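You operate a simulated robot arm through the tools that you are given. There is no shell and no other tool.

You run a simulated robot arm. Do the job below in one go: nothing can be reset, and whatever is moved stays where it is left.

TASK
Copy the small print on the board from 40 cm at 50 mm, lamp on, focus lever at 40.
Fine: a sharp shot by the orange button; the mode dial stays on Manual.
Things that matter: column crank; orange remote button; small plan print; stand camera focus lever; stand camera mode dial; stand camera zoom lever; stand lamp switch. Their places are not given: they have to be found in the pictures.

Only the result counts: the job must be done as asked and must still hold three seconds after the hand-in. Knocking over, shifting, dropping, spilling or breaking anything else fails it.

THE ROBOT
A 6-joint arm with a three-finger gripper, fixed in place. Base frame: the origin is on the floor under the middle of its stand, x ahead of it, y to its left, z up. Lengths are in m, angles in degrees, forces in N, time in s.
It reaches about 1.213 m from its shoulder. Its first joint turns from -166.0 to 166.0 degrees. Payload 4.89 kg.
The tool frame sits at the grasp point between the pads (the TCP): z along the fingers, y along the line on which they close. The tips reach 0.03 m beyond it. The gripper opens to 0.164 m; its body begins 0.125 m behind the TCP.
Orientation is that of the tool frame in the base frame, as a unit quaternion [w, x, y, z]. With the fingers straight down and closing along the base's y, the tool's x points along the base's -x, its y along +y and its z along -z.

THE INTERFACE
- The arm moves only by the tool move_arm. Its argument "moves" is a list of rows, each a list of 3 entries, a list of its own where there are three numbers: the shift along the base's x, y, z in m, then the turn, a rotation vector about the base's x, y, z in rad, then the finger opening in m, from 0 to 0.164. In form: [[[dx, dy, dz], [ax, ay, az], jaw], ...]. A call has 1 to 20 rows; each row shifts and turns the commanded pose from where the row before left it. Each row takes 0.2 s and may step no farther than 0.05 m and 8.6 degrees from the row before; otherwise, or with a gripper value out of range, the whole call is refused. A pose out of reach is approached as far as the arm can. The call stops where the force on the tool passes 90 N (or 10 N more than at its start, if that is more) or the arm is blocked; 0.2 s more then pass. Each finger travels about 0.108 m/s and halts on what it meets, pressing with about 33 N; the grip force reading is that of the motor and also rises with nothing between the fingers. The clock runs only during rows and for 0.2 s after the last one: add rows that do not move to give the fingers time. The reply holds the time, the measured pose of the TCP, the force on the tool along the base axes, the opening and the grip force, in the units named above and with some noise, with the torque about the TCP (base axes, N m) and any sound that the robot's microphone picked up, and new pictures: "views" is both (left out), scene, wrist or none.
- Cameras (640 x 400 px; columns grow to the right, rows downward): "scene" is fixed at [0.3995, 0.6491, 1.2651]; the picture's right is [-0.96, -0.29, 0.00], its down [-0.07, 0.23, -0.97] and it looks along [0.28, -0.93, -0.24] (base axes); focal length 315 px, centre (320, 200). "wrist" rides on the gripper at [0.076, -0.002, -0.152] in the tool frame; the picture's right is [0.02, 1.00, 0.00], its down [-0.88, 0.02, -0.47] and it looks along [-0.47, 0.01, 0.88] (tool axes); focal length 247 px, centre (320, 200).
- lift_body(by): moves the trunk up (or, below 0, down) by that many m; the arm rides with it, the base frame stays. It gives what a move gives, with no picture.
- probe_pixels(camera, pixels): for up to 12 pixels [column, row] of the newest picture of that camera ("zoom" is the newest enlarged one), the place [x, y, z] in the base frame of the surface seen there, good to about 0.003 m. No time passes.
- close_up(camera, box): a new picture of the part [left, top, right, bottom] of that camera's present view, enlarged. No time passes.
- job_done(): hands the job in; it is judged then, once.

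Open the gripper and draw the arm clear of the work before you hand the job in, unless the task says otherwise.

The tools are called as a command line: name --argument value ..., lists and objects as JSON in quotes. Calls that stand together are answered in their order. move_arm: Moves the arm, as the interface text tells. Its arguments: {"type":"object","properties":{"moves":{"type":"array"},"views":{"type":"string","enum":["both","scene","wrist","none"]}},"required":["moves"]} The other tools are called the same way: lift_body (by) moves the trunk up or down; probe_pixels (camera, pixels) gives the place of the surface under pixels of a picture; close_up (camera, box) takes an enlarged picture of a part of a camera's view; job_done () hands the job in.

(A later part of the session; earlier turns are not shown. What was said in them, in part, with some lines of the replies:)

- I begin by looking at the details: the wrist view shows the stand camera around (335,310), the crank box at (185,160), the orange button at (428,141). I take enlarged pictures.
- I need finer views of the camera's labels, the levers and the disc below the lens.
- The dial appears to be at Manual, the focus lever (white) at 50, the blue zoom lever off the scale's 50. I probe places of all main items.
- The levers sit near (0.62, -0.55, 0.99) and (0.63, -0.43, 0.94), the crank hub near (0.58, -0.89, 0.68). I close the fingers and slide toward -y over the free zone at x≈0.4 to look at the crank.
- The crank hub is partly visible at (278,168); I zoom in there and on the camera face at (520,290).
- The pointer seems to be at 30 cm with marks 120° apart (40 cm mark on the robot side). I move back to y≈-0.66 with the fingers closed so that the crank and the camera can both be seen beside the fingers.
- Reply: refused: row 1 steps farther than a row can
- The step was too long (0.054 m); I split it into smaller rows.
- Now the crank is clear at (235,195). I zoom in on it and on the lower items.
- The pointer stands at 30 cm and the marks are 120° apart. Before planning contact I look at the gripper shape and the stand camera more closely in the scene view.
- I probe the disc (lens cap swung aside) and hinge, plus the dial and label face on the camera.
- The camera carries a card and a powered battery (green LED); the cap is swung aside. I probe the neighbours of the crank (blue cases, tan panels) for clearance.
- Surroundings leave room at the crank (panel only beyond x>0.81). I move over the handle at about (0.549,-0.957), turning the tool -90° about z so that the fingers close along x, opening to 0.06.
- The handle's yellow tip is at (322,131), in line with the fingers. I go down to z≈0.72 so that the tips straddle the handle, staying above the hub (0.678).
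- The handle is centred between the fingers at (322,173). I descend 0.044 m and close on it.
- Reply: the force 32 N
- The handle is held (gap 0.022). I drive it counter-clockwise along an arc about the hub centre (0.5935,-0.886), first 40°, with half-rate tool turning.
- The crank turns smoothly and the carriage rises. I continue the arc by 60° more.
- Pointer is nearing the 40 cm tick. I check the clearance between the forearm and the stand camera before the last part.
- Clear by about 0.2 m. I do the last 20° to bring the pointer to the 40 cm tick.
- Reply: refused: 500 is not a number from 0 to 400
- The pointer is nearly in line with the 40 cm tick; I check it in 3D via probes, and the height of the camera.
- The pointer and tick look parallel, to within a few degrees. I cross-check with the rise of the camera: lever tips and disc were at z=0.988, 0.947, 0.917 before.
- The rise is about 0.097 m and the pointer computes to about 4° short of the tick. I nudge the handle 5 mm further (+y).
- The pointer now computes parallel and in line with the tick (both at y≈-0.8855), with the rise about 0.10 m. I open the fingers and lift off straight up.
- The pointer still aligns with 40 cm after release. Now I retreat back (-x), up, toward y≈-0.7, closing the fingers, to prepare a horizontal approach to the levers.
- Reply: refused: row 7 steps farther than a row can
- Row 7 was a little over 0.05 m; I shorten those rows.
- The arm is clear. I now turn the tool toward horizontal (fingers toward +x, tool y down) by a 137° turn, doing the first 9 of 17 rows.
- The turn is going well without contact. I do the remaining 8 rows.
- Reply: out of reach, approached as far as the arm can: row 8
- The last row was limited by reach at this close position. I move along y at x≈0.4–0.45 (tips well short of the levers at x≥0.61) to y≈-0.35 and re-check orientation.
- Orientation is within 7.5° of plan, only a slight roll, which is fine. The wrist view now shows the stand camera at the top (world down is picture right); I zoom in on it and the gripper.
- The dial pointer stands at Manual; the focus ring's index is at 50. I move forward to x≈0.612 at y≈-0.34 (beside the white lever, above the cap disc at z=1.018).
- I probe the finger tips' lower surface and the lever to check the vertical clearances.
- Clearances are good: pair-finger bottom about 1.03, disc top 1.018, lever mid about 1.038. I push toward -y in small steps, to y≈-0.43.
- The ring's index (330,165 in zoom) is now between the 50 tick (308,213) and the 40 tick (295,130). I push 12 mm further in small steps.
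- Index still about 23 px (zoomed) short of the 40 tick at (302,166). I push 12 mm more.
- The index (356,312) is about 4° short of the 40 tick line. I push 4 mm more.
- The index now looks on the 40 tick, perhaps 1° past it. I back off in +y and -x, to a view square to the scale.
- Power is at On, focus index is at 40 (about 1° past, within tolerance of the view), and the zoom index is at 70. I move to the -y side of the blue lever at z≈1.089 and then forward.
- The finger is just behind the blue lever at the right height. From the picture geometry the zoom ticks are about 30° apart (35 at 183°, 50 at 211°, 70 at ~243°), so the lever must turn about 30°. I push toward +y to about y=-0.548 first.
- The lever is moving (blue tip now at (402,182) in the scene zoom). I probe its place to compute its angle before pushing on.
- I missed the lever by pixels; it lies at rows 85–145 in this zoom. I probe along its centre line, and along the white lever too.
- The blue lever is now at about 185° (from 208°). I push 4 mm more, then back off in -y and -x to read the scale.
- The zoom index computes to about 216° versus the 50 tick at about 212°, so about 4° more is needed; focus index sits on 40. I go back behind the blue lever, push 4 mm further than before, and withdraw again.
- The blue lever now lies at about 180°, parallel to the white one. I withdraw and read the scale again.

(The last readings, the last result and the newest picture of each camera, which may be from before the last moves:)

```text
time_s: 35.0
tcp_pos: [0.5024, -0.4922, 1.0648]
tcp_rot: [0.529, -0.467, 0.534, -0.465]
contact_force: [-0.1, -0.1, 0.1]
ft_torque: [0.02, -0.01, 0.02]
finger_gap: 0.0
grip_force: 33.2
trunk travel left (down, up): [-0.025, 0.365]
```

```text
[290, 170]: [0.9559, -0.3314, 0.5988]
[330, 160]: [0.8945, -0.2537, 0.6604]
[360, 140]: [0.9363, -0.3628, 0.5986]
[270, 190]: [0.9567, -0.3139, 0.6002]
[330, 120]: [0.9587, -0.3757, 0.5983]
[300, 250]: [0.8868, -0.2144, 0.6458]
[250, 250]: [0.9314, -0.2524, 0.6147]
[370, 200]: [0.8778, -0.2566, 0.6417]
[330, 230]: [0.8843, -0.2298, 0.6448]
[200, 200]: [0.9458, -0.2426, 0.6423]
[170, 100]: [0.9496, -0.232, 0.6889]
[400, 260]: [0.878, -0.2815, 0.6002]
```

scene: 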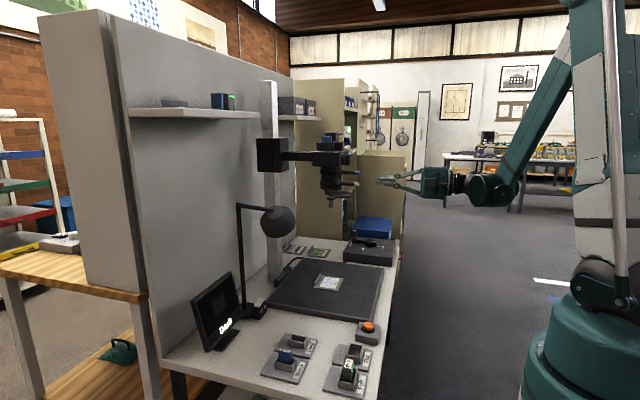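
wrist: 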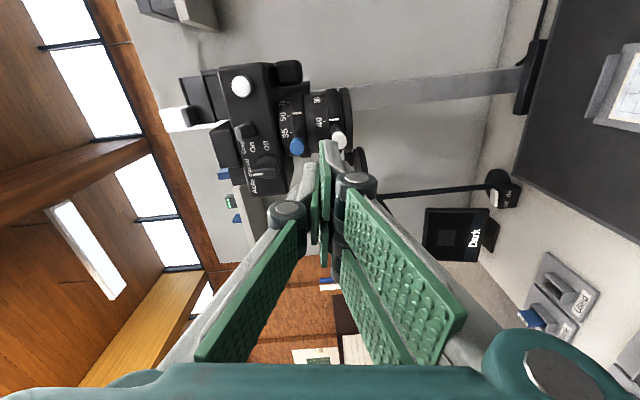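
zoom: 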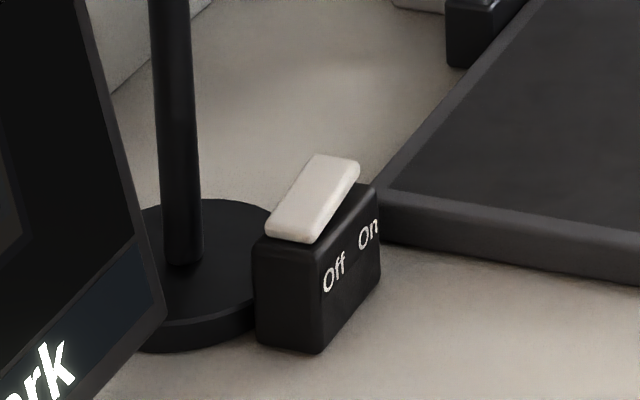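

The monitor already shows the plan, only "Dark". The rocker's On end is the raised end at about (0.893,-0.254,0.660), under the lamp arm, so I come in tilted about 35° below horizontal. First I move to y≈-0.28 and pitch down.

move_arm --moves '[[[-0.005, 0.043, -0.018], [0, 0.122, 0], 0.0], [[-0.005, 0.043, -0.018], [0, 0.122, 0], 0.0], [[-0.005, 0.043, -0.018], [0, 0.122, 0], 0.0], [[-0.005, 0.043, -0.018], [0, 0.122, 0], 0.0], [[-0.005, 0.041, -0.018], [0, 0.122, 0], 0.0], [[0, 0, 0], [0, 0, 0], 0.0]]'

probe_pixels --camera "scene" --pixels '[[280, 236], [270, 232], [290, 234], [250, 206], [241, 210], [240, 205], [205, 300], [238, 285], [220, 350], [262, 207], [243, 313], [245, 335]]'

```text
time_s: 36.6
tcp_pos: [0.5076, -0.3194, 0.9834]
tcp_rot: [0.344, -0.586, 0.668, -0.304]
contact_force: [-1.0, 0.8, 1.3]
ft_torque: [-0.11, -0.03, -0.17]
finger_gap: 0.0
grip_force: 32.9
trunk travel left (down, up): [-0.025, 0.365]
stopped in row 6: the arm was blocked; the commanded pose is now the measured one
```

scene: 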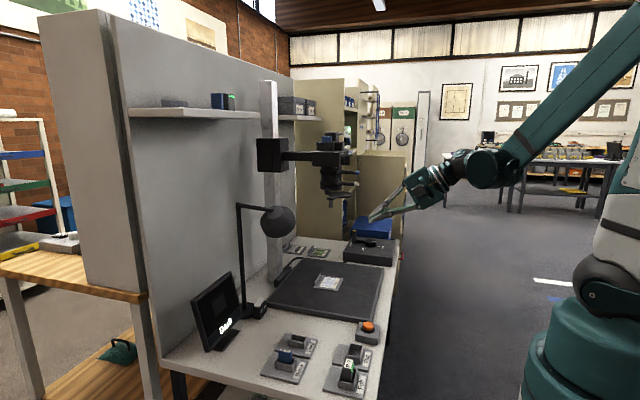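
wrist: 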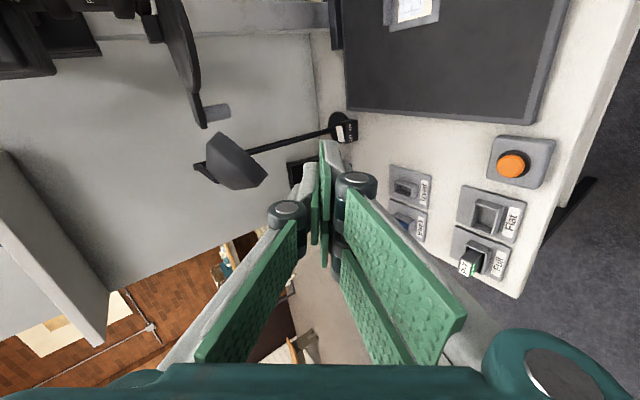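

```text
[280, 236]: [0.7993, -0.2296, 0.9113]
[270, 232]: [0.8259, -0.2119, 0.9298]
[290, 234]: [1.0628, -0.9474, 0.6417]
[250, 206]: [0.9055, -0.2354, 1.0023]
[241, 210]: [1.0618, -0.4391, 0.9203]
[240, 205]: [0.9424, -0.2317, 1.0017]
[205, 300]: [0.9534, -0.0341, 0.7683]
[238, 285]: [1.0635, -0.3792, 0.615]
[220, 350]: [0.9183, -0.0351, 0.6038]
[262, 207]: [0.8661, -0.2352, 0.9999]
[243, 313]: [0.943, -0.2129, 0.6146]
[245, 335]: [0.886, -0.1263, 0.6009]
```

The arm halted short at (0.508,-0.319,0.983), no tool force, likely its own joint range close to its base; the pitch itself was reached. Moving forward should free it: I go to about (0.62,-0.28,0.87).

move_arm --moves '[[[0.03, 0.0, -0.02], [0, 0, 0], 0.0], [[0.03, 0.01, -0.03], [0, 0, 0], 0.0], [[0.03, 0.015, -0.03], [0, 0, 0], 0.0], [[0.025, 0.015, -0.03], [0, 0, 0], 0.0], [[0, 0, 0], [0, 0, 0], 0.0]]'

```text
time_s: 37.8
tcp_pos: [0.6214, -0.2781, 0.8709]
tcp_rot: [0.344, -0.586, 0.669, -0.303]
contact_force: [-0.6, -0.1, 0.7]
ft_torque: [-0.05, -0.03, 0.02]
finger_gap: 0.0
grip_force: 32.8
trunk travel left (down, up): [-0.025, 0.365]
```

scene: 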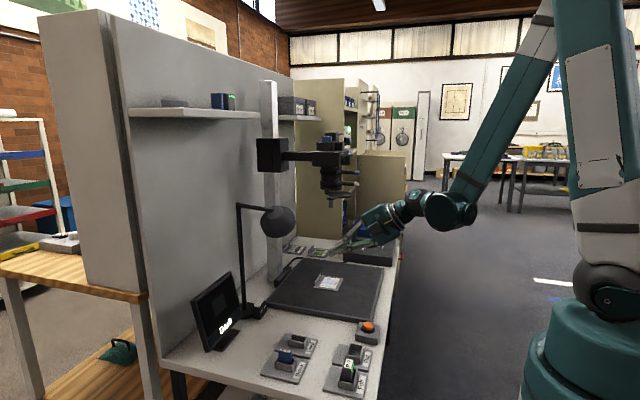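
wrist: 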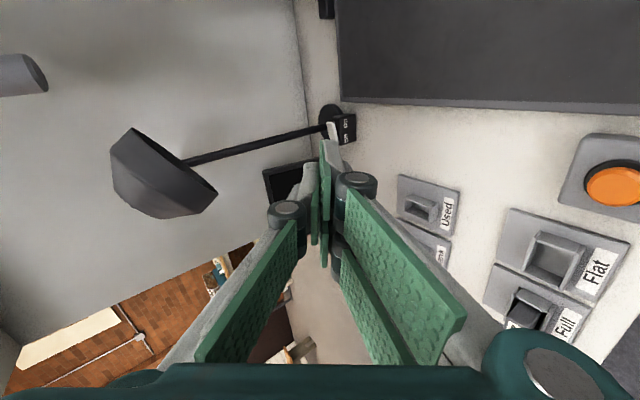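

Good, moving freely. I go down first and then forward under the lamp head (bottom at z≈0.91) to about (0.86,-0.279,0.705), short of and above the switch.

move_arm --moves '[[[0.0197, 0, -0.0352], [0, 0, 0], 0.0], [[0.0197, 0, -0.0352], [0, 0, 0], 0.0], [[0.0197, 0, -0.0352], [0, 0, 0], 0.0], [[0.0197, 0, -0.0352], [0, 0, 0], 0.0], [[0.04, 0, -0.006], [0, 0, 0], 0.0], [[0.04, 0, -0.006], [0, 0, 0], 0.0], [[0.04, 0, -0.006], [0, 0, 0], 0.0], [[0.03, 0, -0.006], [0, 0, 0], 0.0], [[0, 0, 0], [0, 0, 0], 0.0]]'

close_up --camera "scene" --box '[220, 245, 320, 330]'

close_up --camera "wrist" --box '[260, 60, 400, 200]'

```text
time_s: 39.8
tcp_pos: [0.8717, -0.2925, 0.7531]
tcp_rot: [0.344, -0.585, 0.669, -0.302]
contact_force: [-0.2, 0.0, 0.4]
ft_torque: [0.0, 0.01, -0.01]
finger_gap: 0.0001
grip_force: 32.9
out of reach, approached as far as the arm can: row 2, 3, 4
trunk travel left (down, up): [-0.025, 0.365]
```

scene: 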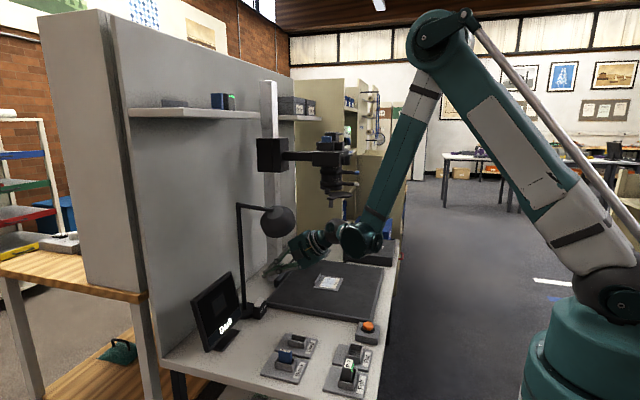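
wrist: 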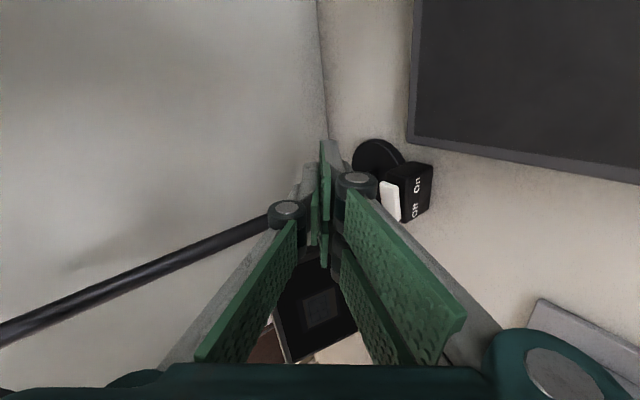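

```text
4.71 times, centred on (270, 288) of scene
```

zoom: 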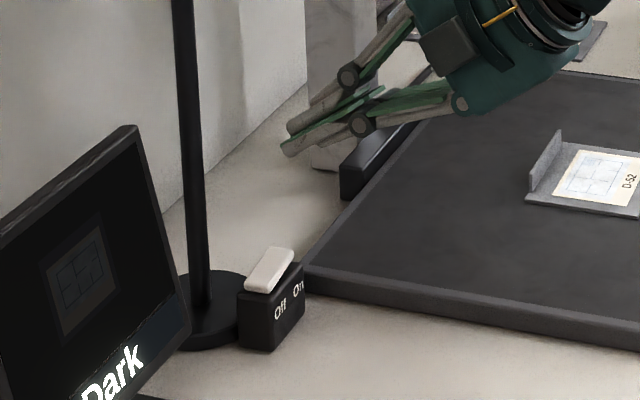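

```text
2.86 times, centred on (330, 130) of wrist
```

zoom: 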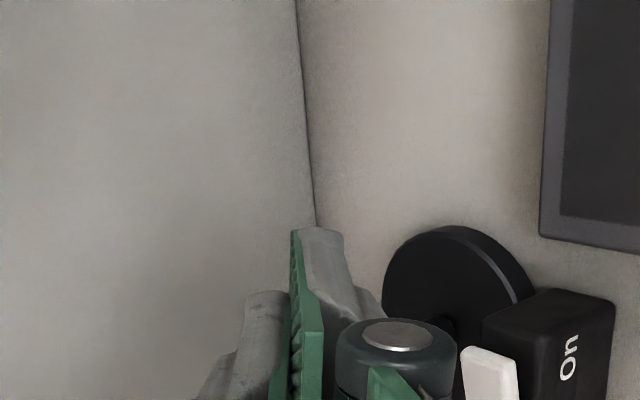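

The pose ended at (0.872,-0.293,0.753), higher than asked, with some rows limited in reach. I check the forearm's clearance to the stand camera in the scene view before going on.

probe_pixels --camera "scene" --pixels '[[405, 140], [392, 175], [380, 200], [368, 215], [360, 235], [325, 235], [345, 225], [354, 172], [352, 184], [341, 197], [310, 240], [300, 243]]'

close_up --camera "scene" --box '[260, 120, 440, 280]'

```text
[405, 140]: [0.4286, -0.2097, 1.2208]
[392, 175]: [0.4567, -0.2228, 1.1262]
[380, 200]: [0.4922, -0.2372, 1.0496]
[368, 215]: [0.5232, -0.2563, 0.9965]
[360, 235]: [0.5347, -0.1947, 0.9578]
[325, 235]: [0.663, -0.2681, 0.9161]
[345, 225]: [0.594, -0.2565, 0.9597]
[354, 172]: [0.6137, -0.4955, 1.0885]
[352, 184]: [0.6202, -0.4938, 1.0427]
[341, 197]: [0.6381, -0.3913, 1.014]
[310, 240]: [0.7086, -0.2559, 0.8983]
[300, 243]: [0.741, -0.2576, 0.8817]
```

```text
2.50 times, centred on (350, 200) of scene
```

zoom: 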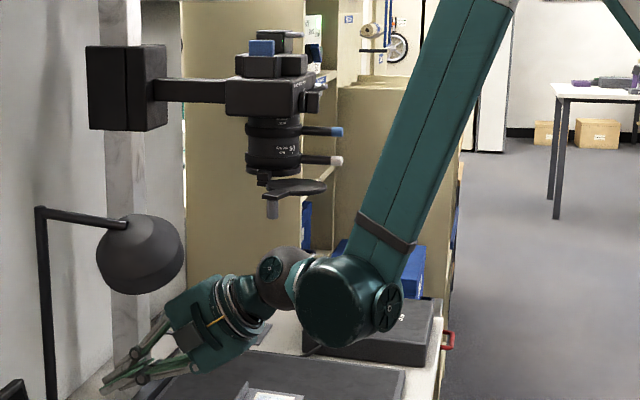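

There is room (the wrist passes below the cap peg). Reach seems limited only close in; I try going down here: +y 13 mm and down 45 mm in small rows.

move_arm --moves '[[[0, 0.0067, -0.015], [0, 0, 0], 0.0], [[0, 0.0067, -0.015], [0, 0, 0], 0.0], [[0, 0, -0.015], [0, 0, 0], 0.0], [[0, 0, 0], [0, 0, 0], 0.0]]'

close_up --camera "scene" --box '[220, 245, 320, 330]'

```text
time_s: 40.8
tcp_pos: [0.8718, -0.2804, 0.708]
tcp_rot: [0.343, -0.586, 0.669, -0.303]
contact_force: [-1.0, 0.7, 0.5]
ft_torque: [-0.01, 0.07, -0.02]
finger_gap: 0.0
grip_force: 32.8
trunk travel left (down, up): [-0.025, 0.365]
```

scene: 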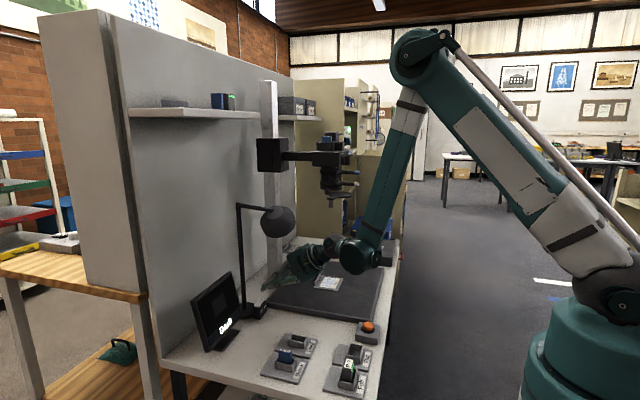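
wrist: 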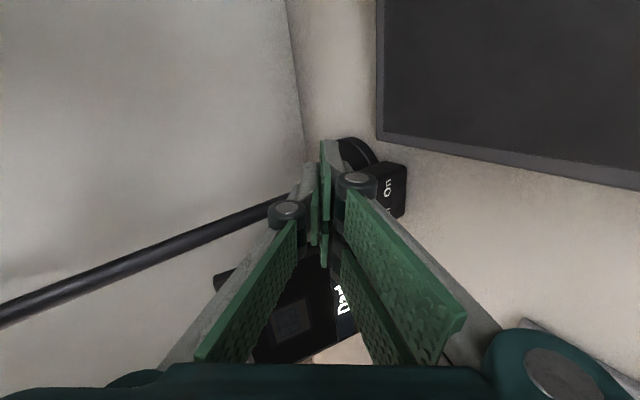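

```text
4.71 times, centred on (270, 288) of scene
```

zoom: 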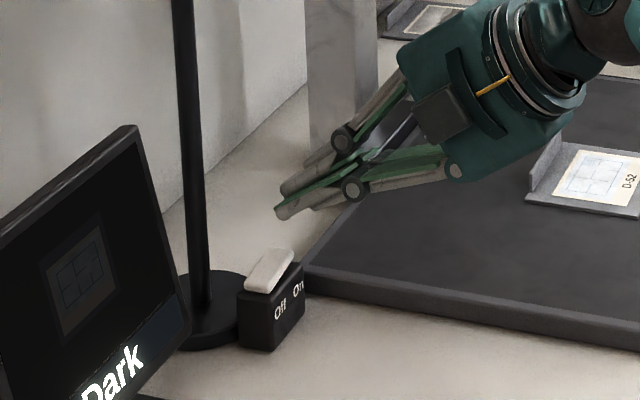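

Now at z=0.708. I probe the fingertip and the rocker to align the +y pair finger over the On end.

close_up --camera "scene" --box '[245, 270, 305, 320]'

probe_pixels --camera "zoom" --pixels '[[215, 105], [200, 120], [240, 110], [210, 90], [260, 100], [170, 170], [185, 165], [150, 200], [130, 220], [200, 175], [180, 190], [160, 225]]'

```text
8.00 times, centred on (275, 295) of scene
```

zoom: 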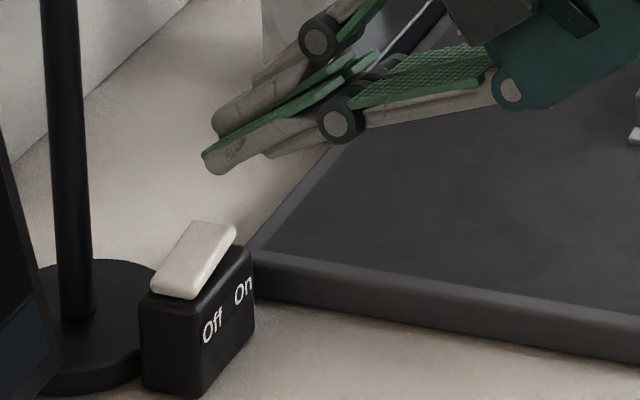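

```text
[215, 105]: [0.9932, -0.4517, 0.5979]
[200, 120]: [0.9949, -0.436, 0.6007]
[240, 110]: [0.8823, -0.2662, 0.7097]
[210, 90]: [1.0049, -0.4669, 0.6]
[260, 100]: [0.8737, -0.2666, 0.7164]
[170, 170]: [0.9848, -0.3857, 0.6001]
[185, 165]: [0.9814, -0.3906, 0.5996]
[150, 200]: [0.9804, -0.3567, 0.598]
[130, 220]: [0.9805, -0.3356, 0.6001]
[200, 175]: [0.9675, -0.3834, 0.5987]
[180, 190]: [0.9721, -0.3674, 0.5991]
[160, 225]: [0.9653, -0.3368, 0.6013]
```

I probe again at the features seen in this zoom: finger tip around (220,160), rocker (190,260), On end (215,228).

probe_pixels --camera "zoom" --pixels '[[218, 165], [225, 155], [250, 148], [210, 155], [205, 226], [225, 230], [195, 255], [170, 285], [185, 295], [228, 240], [243, 250], [160, 285]]'

```text
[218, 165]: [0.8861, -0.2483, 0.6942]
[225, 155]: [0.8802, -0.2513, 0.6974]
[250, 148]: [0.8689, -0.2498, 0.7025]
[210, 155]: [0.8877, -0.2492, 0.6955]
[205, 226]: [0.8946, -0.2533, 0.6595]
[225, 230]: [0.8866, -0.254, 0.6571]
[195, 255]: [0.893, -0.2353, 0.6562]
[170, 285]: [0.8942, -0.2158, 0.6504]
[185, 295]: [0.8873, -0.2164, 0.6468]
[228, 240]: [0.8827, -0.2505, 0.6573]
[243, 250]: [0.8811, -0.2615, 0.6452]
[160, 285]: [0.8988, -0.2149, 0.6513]
```

The +y finger's tip is at (0.888,-0.249,0.693), right above the On end (0.893,-0.258,0.660). I shift 8 mm in +x, 4 mm in +y, and lower 30 mm to just above contact.

move_arm --moves '[[[0.008, 0.004, -0.01], [0, 0, 0], 0.0], [[0, 0, -0.01], [0, 0, 0], 0.0], [[0, 0, -0.009], [0, 0, 0], 0.0], [[0, 0, 0], [0, 0, 0], 0.0]]'

close_up --camera "scene" --box '[245, 270, 305, 320]'

```text
time_s: 41.8
tcp_pos: [0.8799, -0.2754, 0.6783]
tcp_rot: [0.344, -0.585, 0.669, -0.303]
contact_force: [-0.4, -0.6, -0.5]
ft_torque: [0.01, -0.01, 0.0]
finger_gap: 0.0001
grip_force: 32.9
trunk travel left (down, up): [-0.025, 0.365]
```

scene: 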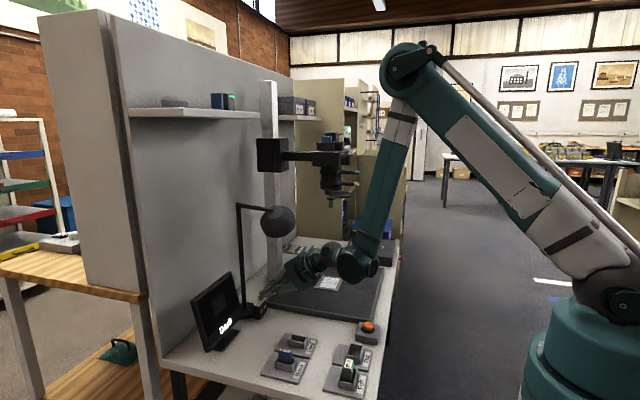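
wrist: 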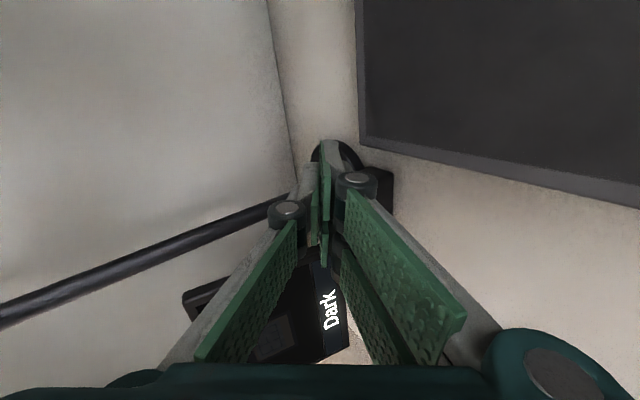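

```text
8.00 times, centred on (275, 295) of scene
```

zoom: 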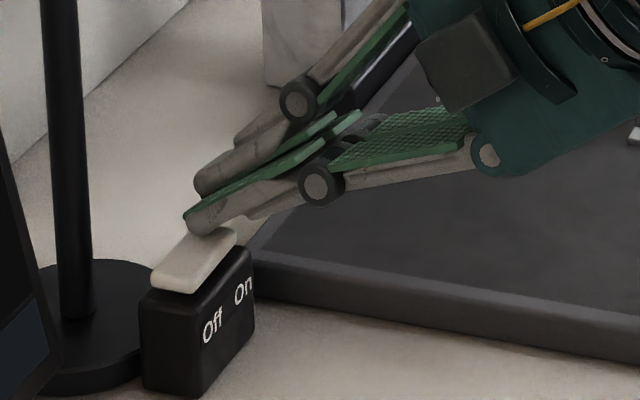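

The fingertip now sits right over the On end with no force yet. I press down in small steps of 4 mm.

move_arm --moves '[[[0, 0, -0.004], [0, 0, 0], 0.0], [[0, 0, -0.004], [0, 0, 0], 0.0], [[0, 0, -0.004], [0, 0, 0], 0.0], [[0, 0, 0], [0, 0, 0], 0.0]]'

close_up --camera "scene" --box '[185, 260, 305, 360]'

```text
time_s: 42.7
tcp_pos: [0.8791, -0.2753, 0.6742]
tcp_rot: [0.347, -0.582, 0.67, -0.304]
contact_force: [-10.9, 0.8, 63.7]
ft_torque: [2.01, -0.83, 0.35]
finger_gap: 0.0001
grip_force: 33.0
trunk travel left (down, up): [-0.025, 0.365]
stopped in row 4: the force on the tool passed its limit at 95 N (the readings are from after the stop); the commanded pose is now the measured one
```

scene: 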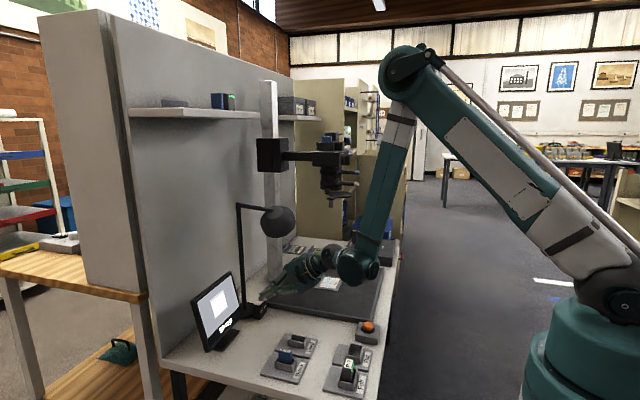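
wrist: 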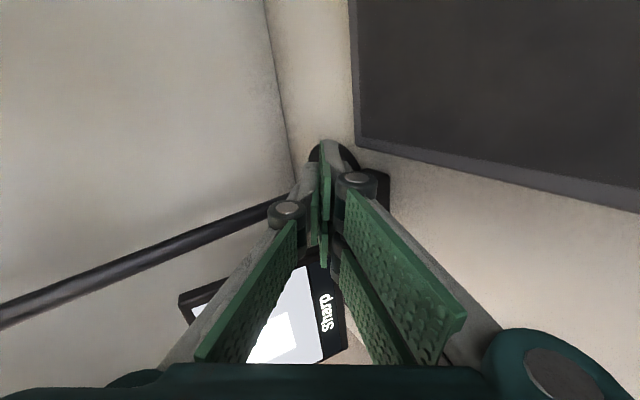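

```text
4.00 times, centred on (245, 310) of scene
```

zoom: 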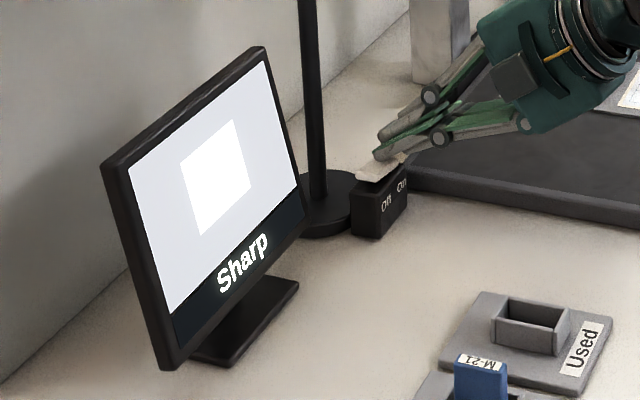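

The lamp is on and the monitor reads "Sharp". I lift off and draw back along the tool axis, then verify the switch stays on.

move_arm --moves '[[[0, 0, 0.012], [0, 0, 0], 0.0], [[0, 0, 0.018], [0, 0, 0], 0.0], [[-0.04, 0, 0.028], [0, 0, 0], 0.0], [[-0.04, 0, 0.028], [0, 0, 0], 0.0], [[-0.04, 0, 0.028], [0, 0, 0], 0.0], [[0, 0, 0], [0, 0, 0], 0.0]]'

close_up --camera "scene" --box '[185, 260, 305, 360]'

```text
time_s: 44.1
tcp_pos: [0.7609, -0.2747, 0.7823]
tcp_rot: [0.345, -0.584, 0.669, -0.304]
contact_force: [0.7, -0.3, -0.1]
ft_torque: [-0.01, -0.01, 0.02]
finger_gap: 0.0
grip_force: 32.9
trunk travel left (down, up): [-0.025, 0.365]
```

scene: 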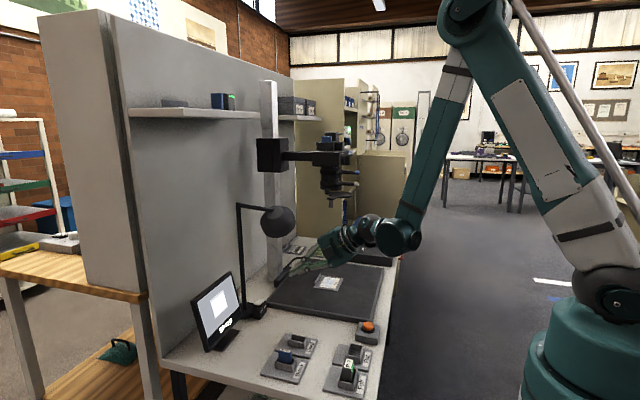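
wrist: 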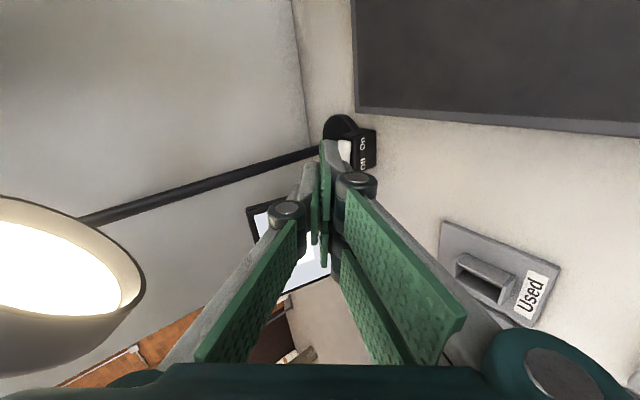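

```text
4.00 times, centred on (245, 310) of scene
```

zoom: 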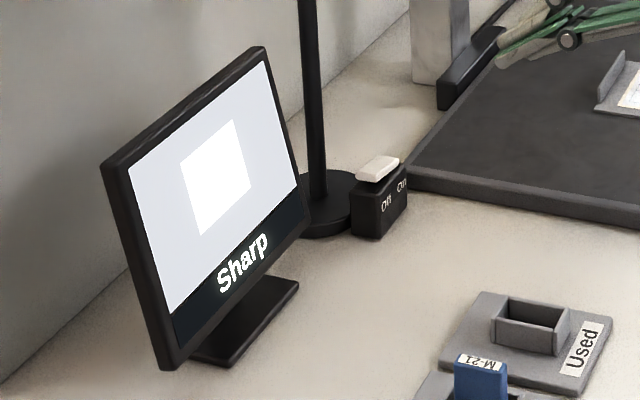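

The lamp glows and "Sharp" stays. I draw back further and pitch the tool to vertical while moving over the orange button at (0.509,-0.241).

move_arm --moves '[[[-0.04, 0, 0.028], [0, 0, 0], 0.0], [[-0.04, 0, 0.028], [0, 0, 0], 0.0], [[-0.04, 0, 0.028], [0, 0, 0], 0.0], [[-0.015, 0.002, 0.005], [0, 0.137, 0], 0.0], [[-0.015, 0.002, 0.005], [0, 0.137, 0], 0.0], [[-0.015, 0.004, 0], [0, 0.137, 0], 0.0], [[-0.02, 0.006, 0], [0, 0.137, 0], 0.0], [[-0.02, 0.006, 0], [0, 0.137, 0], 0.0], [[-0.025, 0.006, -0.01], [0, 0.137, 0], 0.0], [[-0.025, 0.006, -0.01], [0, 0.137, 0], 0.0], [[0, 0, 0], [0, 0, 0], 0.0]]'

```text
time_s: 46.5
tcp_pos: [0.5058, -0.2442, 0.8569]
tcp_rot: [-0.002, -0.658, 0.753, 0.001]
contact_force: [-0.4, 0.0, 0.1]
ft_torque: [-0.02, 0.01, -0.02]
finger_gap: 0.0002
grip_force: 33.2
trunk travel left (down, up): [-0.025, 0.365]
```

scene: 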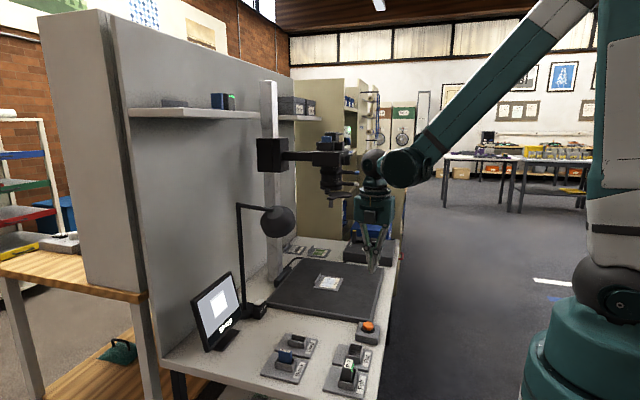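
wrist: 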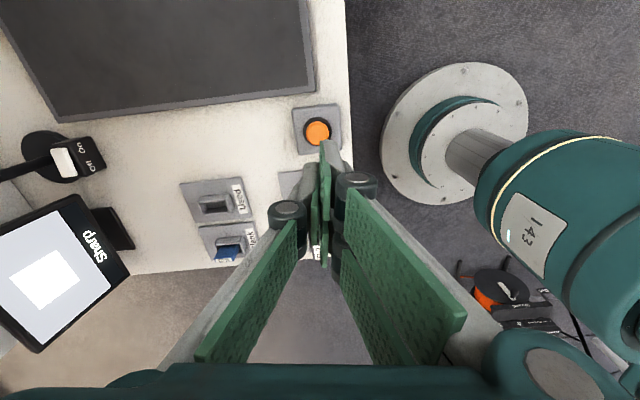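

The tool is vertical above the button area; the button is at (317,130). I probe it precisely.

close_up --camera "wrist" --box '[270, 80, 370, 170]'

probe_pixels --camera "wrist" --pixels '[[317, 130], [317, 118], [306, 130], [329, 130], [317, 141], [300, 115], [335, 115], [300, 145]]'

close_up --camera "scene" --box '[340, 300, 400, 345]'

probe_pixels --camera "scene" --pixels '[[368, 323], [368, 326], [362, 324], [374, 324], [368, 331], [360, 328], [376, 330], [368, 320]]'

```text
4.44 times, centred on (320, 125) of wrist
```

zoom: 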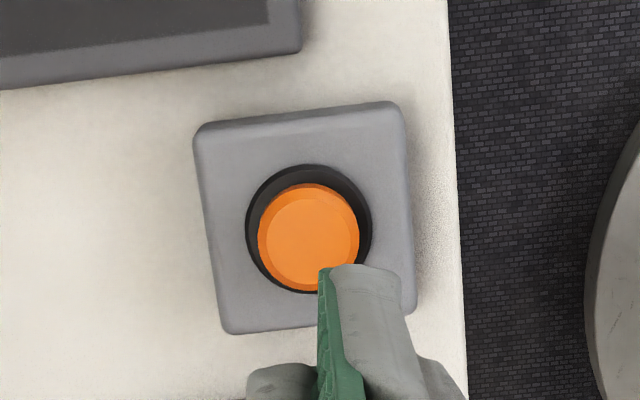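

```text
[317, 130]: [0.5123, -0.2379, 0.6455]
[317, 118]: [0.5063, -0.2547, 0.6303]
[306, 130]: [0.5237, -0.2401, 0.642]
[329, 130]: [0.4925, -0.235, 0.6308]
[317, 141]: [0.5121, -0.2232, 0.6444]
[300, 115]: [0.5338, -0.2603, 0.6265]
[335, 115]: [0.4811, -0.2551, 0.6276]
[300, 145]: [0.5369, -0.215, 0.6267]
```

```text
8.89 times, centred on (370, 322) of scene
```

zoom: 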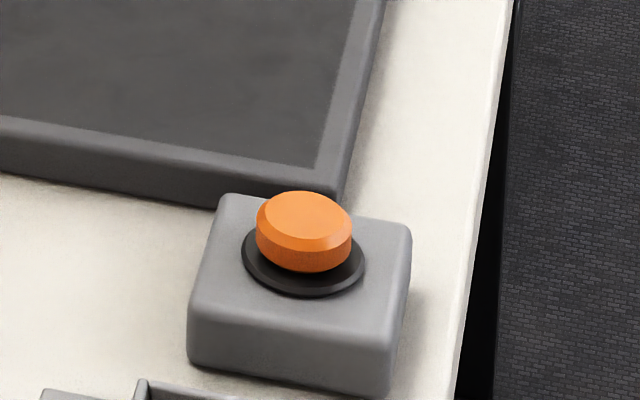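

```text
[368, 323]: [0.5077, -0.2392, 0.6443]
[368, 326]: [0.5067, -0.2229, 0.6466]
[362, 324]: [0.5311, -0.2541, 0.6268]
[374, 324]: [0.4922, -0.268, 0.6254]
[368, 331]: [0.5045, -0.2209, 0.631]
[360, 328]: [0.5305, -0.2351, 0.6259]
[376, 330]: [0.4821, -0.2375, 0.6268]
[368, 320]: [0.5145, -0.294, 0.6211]
```

The button's top centre is about (0.510,-0.236,0.645), housing 0.627. I descend with the closed fingertips to about 10 mm above it.

move_arm --moves '[[[-0.001, 0.004, -0.04], [0, 0, 0], 0.0], [[0, 0.004, -0.04], [0, 0, 0], 0.0], [[0, 0, -0.04], [0, 0, 0], 0.0], [[0, 0, -0.04], [0, 0, 0], 0.0], [[0, 0, -0.008], [0, 0, 0], 0.0], [[0, 0, 0], [0, 0, 0], 0.0]]'

close_up --camera "scene" --box '[330, 280, 410, 345]'

```text
time_s: 47.9
tcp_pos: [0.5054, -0.2361, 0.6882]
tcp_rot: [-0.002, -0.659, 0.752, 0.001]
contact_force: [-1.3, 0.1, -0.1]
ft_torque: [-0.03, -0.02, -0.02]
finger_gap: 0.0
grip_force: 33.3
trunk travel left (down, up): [-0.025, 0.365]
```

scene: 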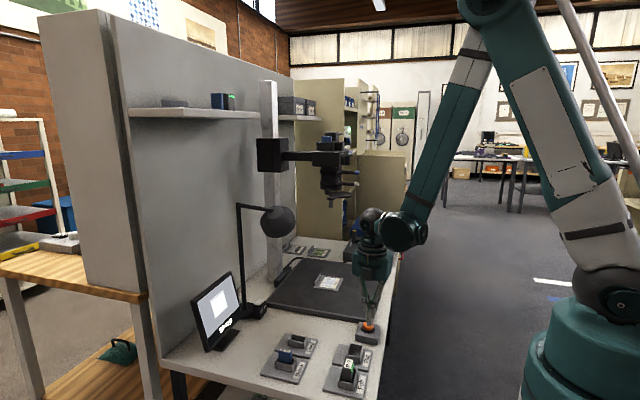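
wrist: 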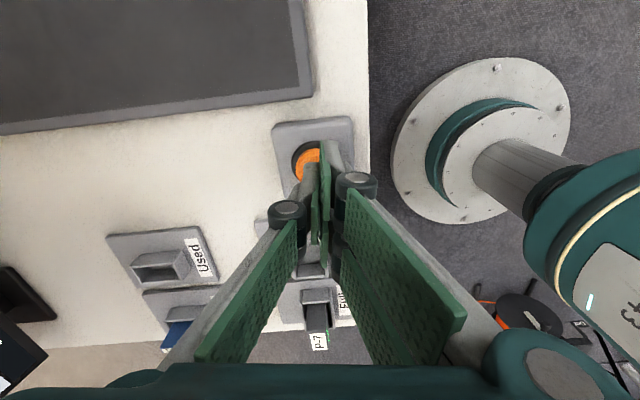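

```text
6.15 times, centred on (370, 312) of scene
```

zoom: 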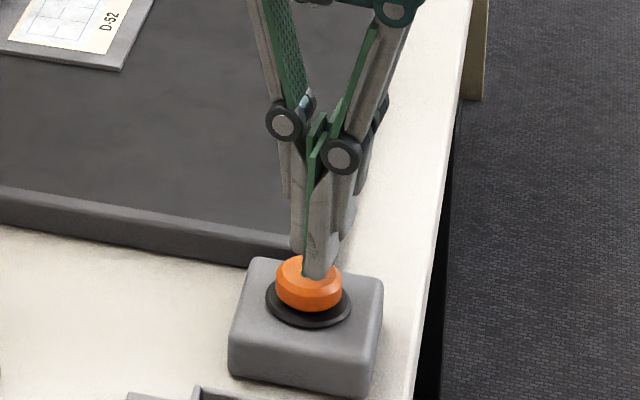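

The tips are over the button. I press down in small steps, about 18 mm in all, watching force and sound.

move_arm --moves '[[[0, 0, -0.008], [0, 0, 0], 0.0], [[0, 0, -0.004], [0, 0, 0], 0.0], [[0, 0, -0.003], [0, 0, 0], 0.0], [[0, 0, -0.003], [0, 0, 0], 0.0]]'

```text
time_s: 48.9
tcp_pos: [0.5061, -0.2366, 0.6708]
tcp_rot: [-0.001, -0.658, 0.753, 0.002]
contact_force: [0.4, 0.1, 1.4]
ft_torque: [0.0, -0.01, -0.01]
finger_gap: 0.0059
grip_force: 45.0
trunk travel left (down, up): [-0.025, 0.365]
```

scene: 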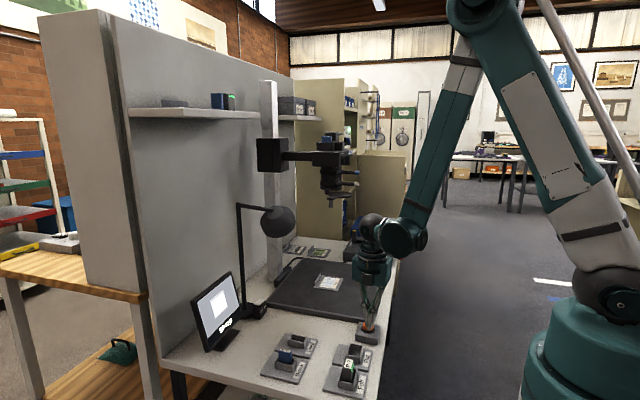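
wrist: 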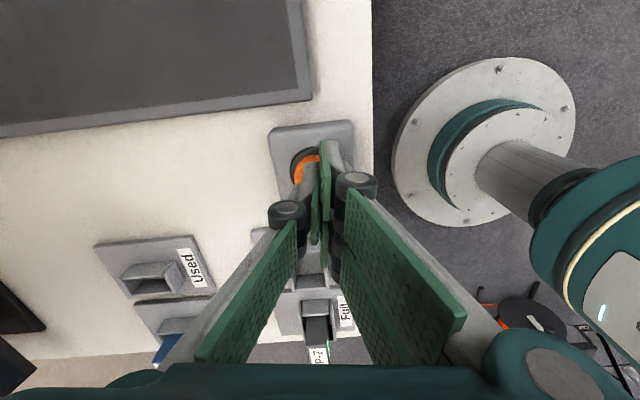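

The finger gap rose to 0.006 with little force: the button seems to have wedged between the tips. I look closely.

close_up --camera "scene" --box '[340, 295, 400, 345]'

close_up --camera "wrist" --box '[260, 110, 380, 210]'

close_up --camera "scene" --box '[185, 260, 265, 360]'

```text
8.00 times, centred on (370, 320) of scene
```

zoom: 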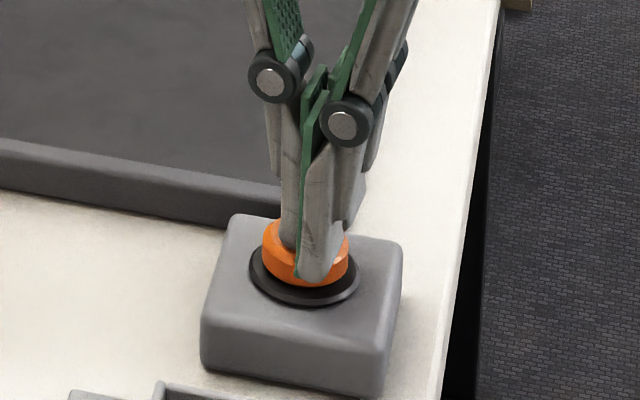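

```text
4.00 times, centred on (320, 160) of wrist
```

zoom: 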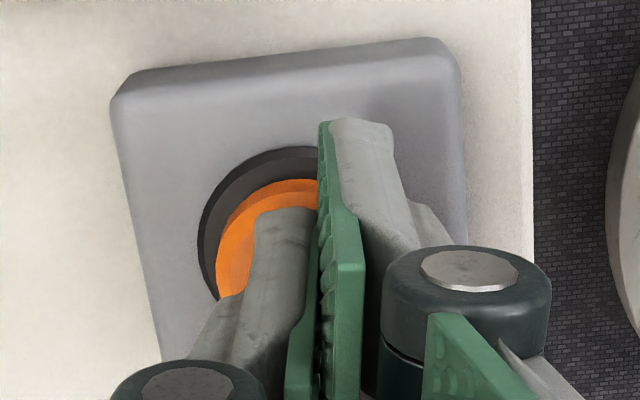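

```text
4.00 times, centred on (225, 310) of scene
```

zoom: 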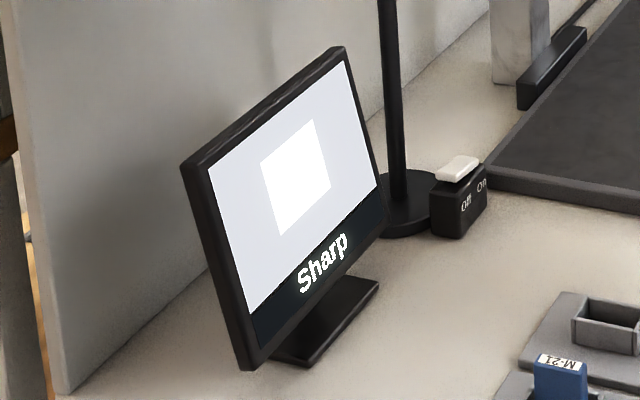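

The pair fingertips straddle the button's rim and got spread; the button is not pressed. I lift 2 cm, shift 5 mm to -x so that only the single finger lands on the button, and look.

move_arm --moves '[[[0, 0, 0.01], [0, 0, 0], 0.0], [[0, 0, 0.01], [0, 0, 0], 0.0], [[-0.005, 0, 0], [0, 0, 0], 0.0], [[0, 0, 0], [0, 0, 0], 0.0]]'

close_up --camera "scene" --box '[340, 295, 400, 345]'

close_up --camera "wrist" --box '[260, 110, 380, 210]'

```text
time_s: 49.9
tcp_pos: [0.5001, -0.2361, 0.6913]
tcp_rot: [-0.001, -0.658, 0.753, 0.001]
contact_force: [0.2, 0.8, 0.2]
ft_torque: [0.0, 0.01, 0.03]
finger_gap: 0.0002
grip_force: 44.5
trunk travel left (down, up): [-0.025, 0.365]
```

scene: 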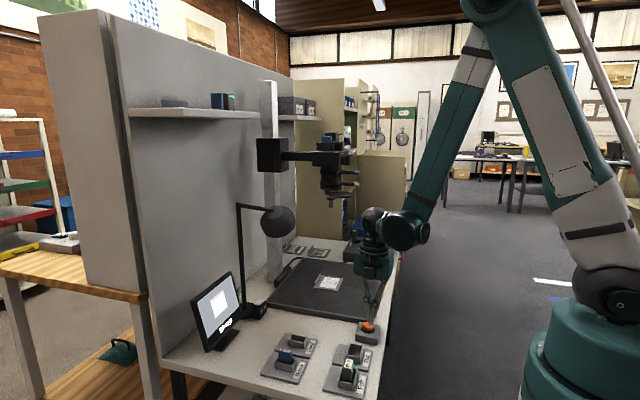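
wrist: 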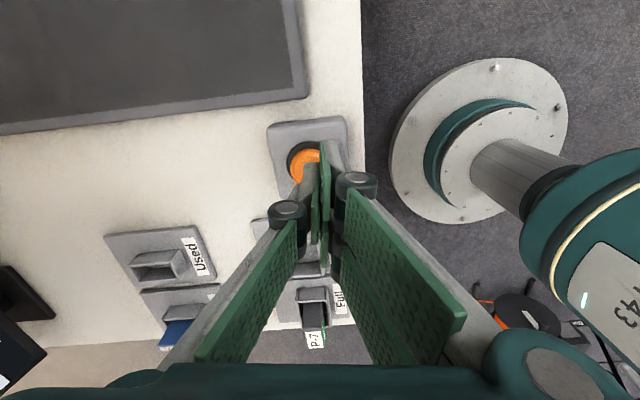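

```text
8.00 times, centred on (370, 320) of scene
```

zoom: 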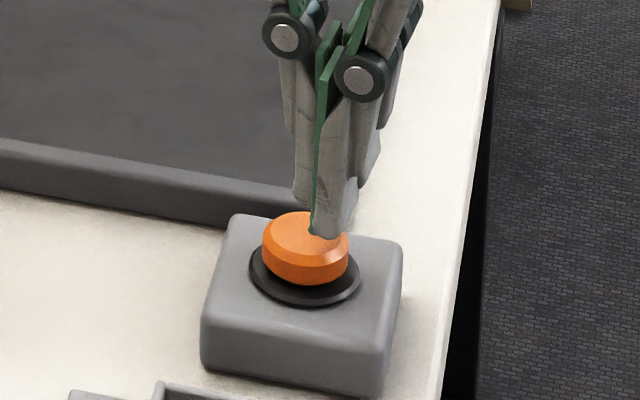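

```text
4.00 times, centred on (320, 160) of wrist
```

zoom: 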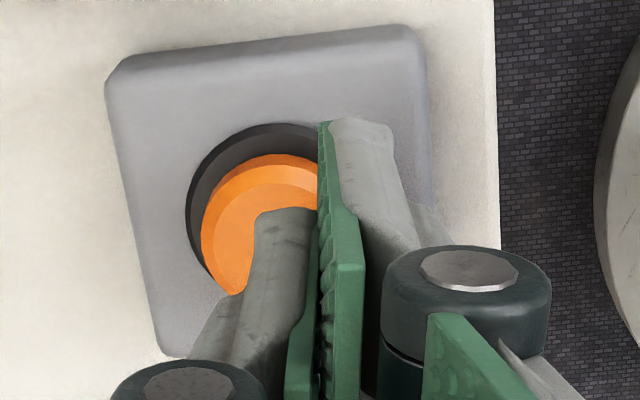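

The single finger is now over the button with the pair beside it. I press down again in small steps.

move_arm --moves '[[[0, 0, -0.012], [0, 0, 0], 0.0], [[0, 0, -0.004], [0, 0, 0], 0.0], [[0, 0, -0.003], [0, 0, 0], 0.0], [[0, 0, -0.003], [0, 0, 0], 0.0]]'

close_up --camera "scene" --box '[340, 295, 400, 345]'

```text
time_s: 50.9
tcp_pos: [0.4997, -0.2372, 0.6686]
tcp_rot: [-0.001, -0.657, 0.753, 0.001]
contact_force: [0.1, -0.2, 2.3]
ft_torque: [0.02, -0.04, 0.01]
finger_gap: 0.006
grip_force: 44.9
trunk travel left (down, up): [-0.025, 0.365]
```

scene: 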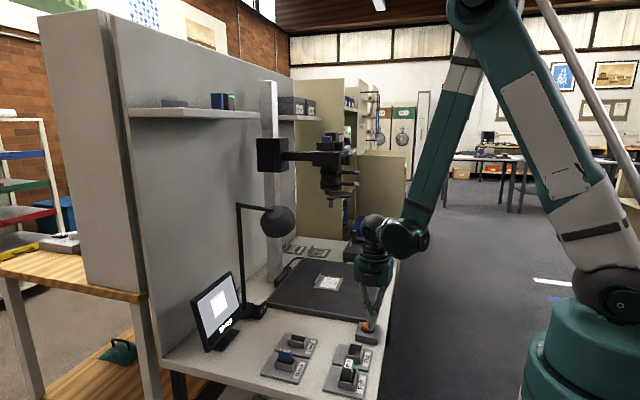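
wrist: 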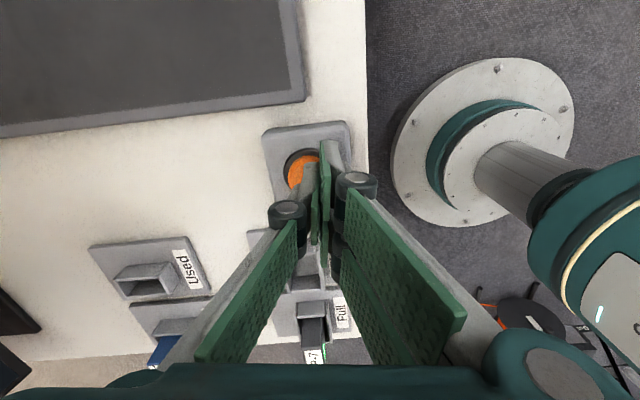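

```text
8.00 times, centred on (370, 320) of scene
```

zoom: 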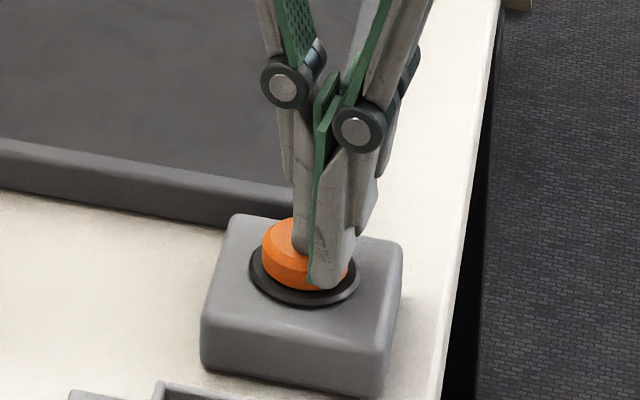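

Light contact (2.3 N), button starting to move. I press on by 3 mm steps.

move_arm --moves '[[[0, 0, -0.003], [0, 0, 0], 0.0], [[0, 0, -0.003], [0, 0, 0], 0.0], [[0, 0, 0], [0, 0, 0], 0.0]]'

close_up --camera "scene" --box '[340, 295, 400, 345]'

close_up --camera "scene" --box '[185, 260, 265, 360]'

```text
time_s: 51.7
tcp_pos: [0.5002, -0.2362, 0.6639]
tcp_rot: [-0.003, -0.658, 0.753, 0.0]
contact_force: [3.9, -3.3, 26.2]
ft_torque: [0.02, -0.11, 0.01]
finger_gap: 0.0058
grip_force: 44.9
trunk travel left (down, up): [-0.025, 0.365]
heard: click
```

scene: 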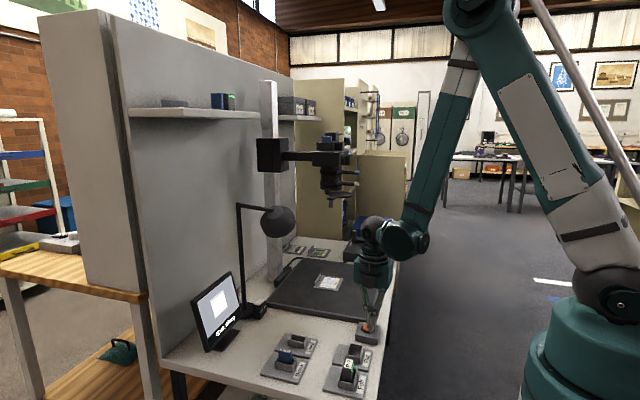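
wrist: 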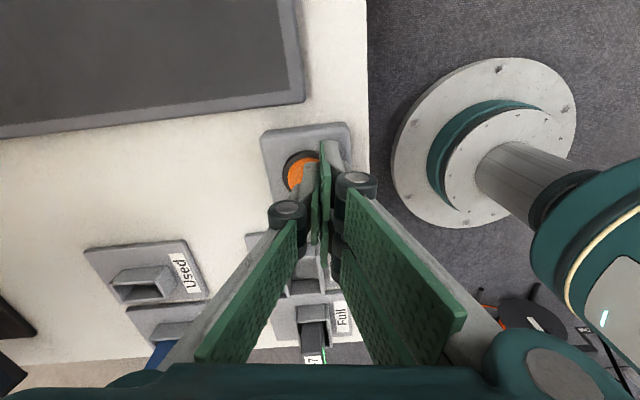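

```text
8.00 times, centred on (370, 320) of scene
```

zoom: 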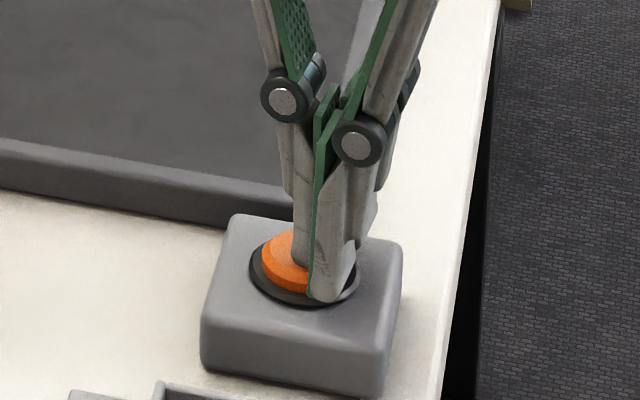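

```text
4.00 times, centred on (225, 310) of scene
```

zoom: 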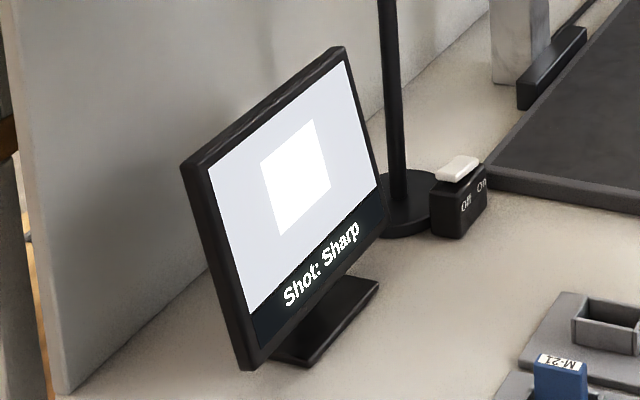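

"Click" heard and the monitor reads "Shot: Sharp". I lift straight up, then open the gripper well above the bench and draw back.

move_arm --moves '[[[0, 0, 0.01], [0, 0, 0], 0.0], [[0, 0, 0.02], [0, 0, 0], 0.0], [[0, 0, 0.04], [0, 0, 0], 0.0], [[0, 0, 0.045], [0, 0, 0], 0.0], [[-0.01, 0, 0.045], [0, 0, 0], 0.0], [[-0.02, 0, 0.045], [0, 0, 0], 0.0], [[-0.02, 0, 0.045], [0, 0, 0], 0.05], [[-0.02, 0, 0.03], [0, 0, 0], 0.1], [[-0.02, 0, 0.02], [0, 0, 0], 0.15], [[-0.02, 0, 0.01], [0, 0, 0], 0.16], [[0, 0, 0], [0, 0, 0], 0.16], [[0, 0, 0], [0, 0, 0], 0.16]]'

close_up --camera "scene" --box '[160, 240, 420, 400]'

close_up --camera "scene" --box '[230, 110, 410, 280]'

```text
time_s: 54.3
tcp_pos: [0.3907, -0.2356, 0.9733]
tcp_rot: [-0.001, -0.658, 0.753, 0.001]
contact_force: [0.1, -0.8, 0.6]
ft_torque: [-0.01, -0.01, 0.0]
finger_gap: 0.1601
grip_force: 0.1
trunk travel left (down, up): [-0.025, 0.365]
```

scene: 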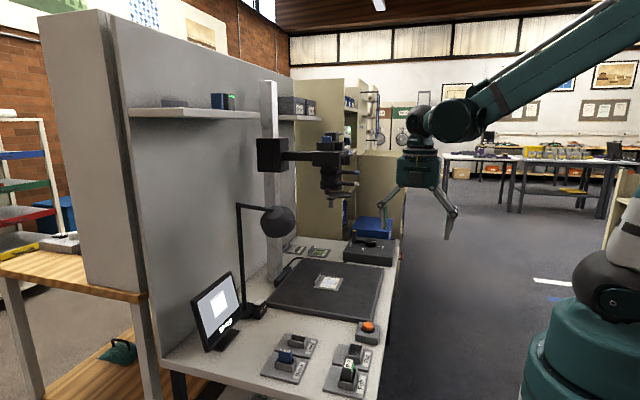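
wrist: 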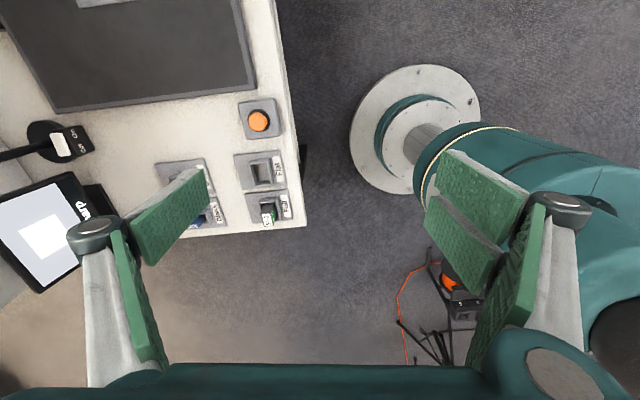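

```text
2.46 times, centred on (290, 320) of scene
```

zoom: 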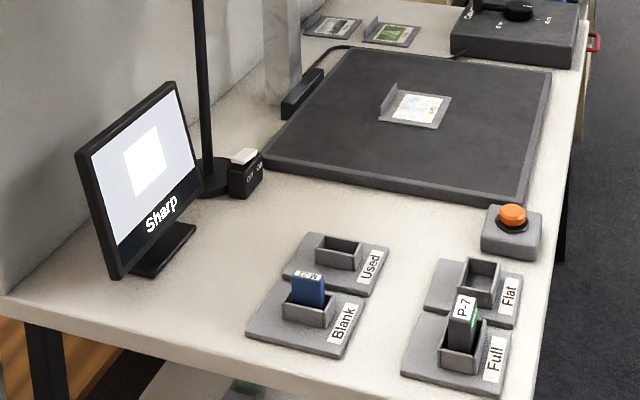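

```text
2.35 times, centred on (320, 195) of scene
```

zoom: 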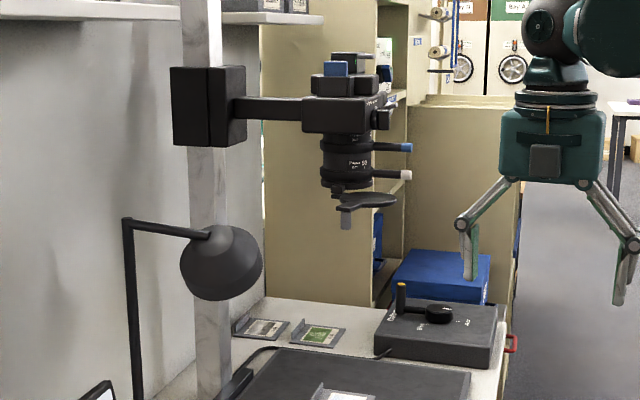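

The monitor showed "Shot: Sharp" when the button was pressed. The lamp is on, the column is at 40 cm, zoom is at 50 mm, focus is at 40 and the dial is still on Manual. Nothing else has moved, and the open gripper is clear of the work, so I hand in the job.

job_done

```text
The job is handed in.
```

The plan print (D-52) has been copied. Pressing the orange button gave a click, the monitor read "Shot: Sharp", and I handed the job in.

| Setting | Final state |
|---|---|
| Column height | 40 cm; the crank pointer lines up with the 40 cm mark |
| Zoom lever | 50 mm, within about 1° of the mark |
| Focus lever | 40, within about 1° of the mark |
| Lamp | On |
| Mode dial | Manual; I didn't touch it |

- **Button press:** The first try landed on the button's rim and did not press it. I lifted off and moved the hand 5 mm, and the next press fired the shot.
- **Bright preview:** With the lamp on, the picture on the monitor looks very white, with no plan lines visible. The monitor still called the shot sharp, but I couldn't check the exposure.

Nothing else on the bench was moved. The gripper is open and clear of the work.
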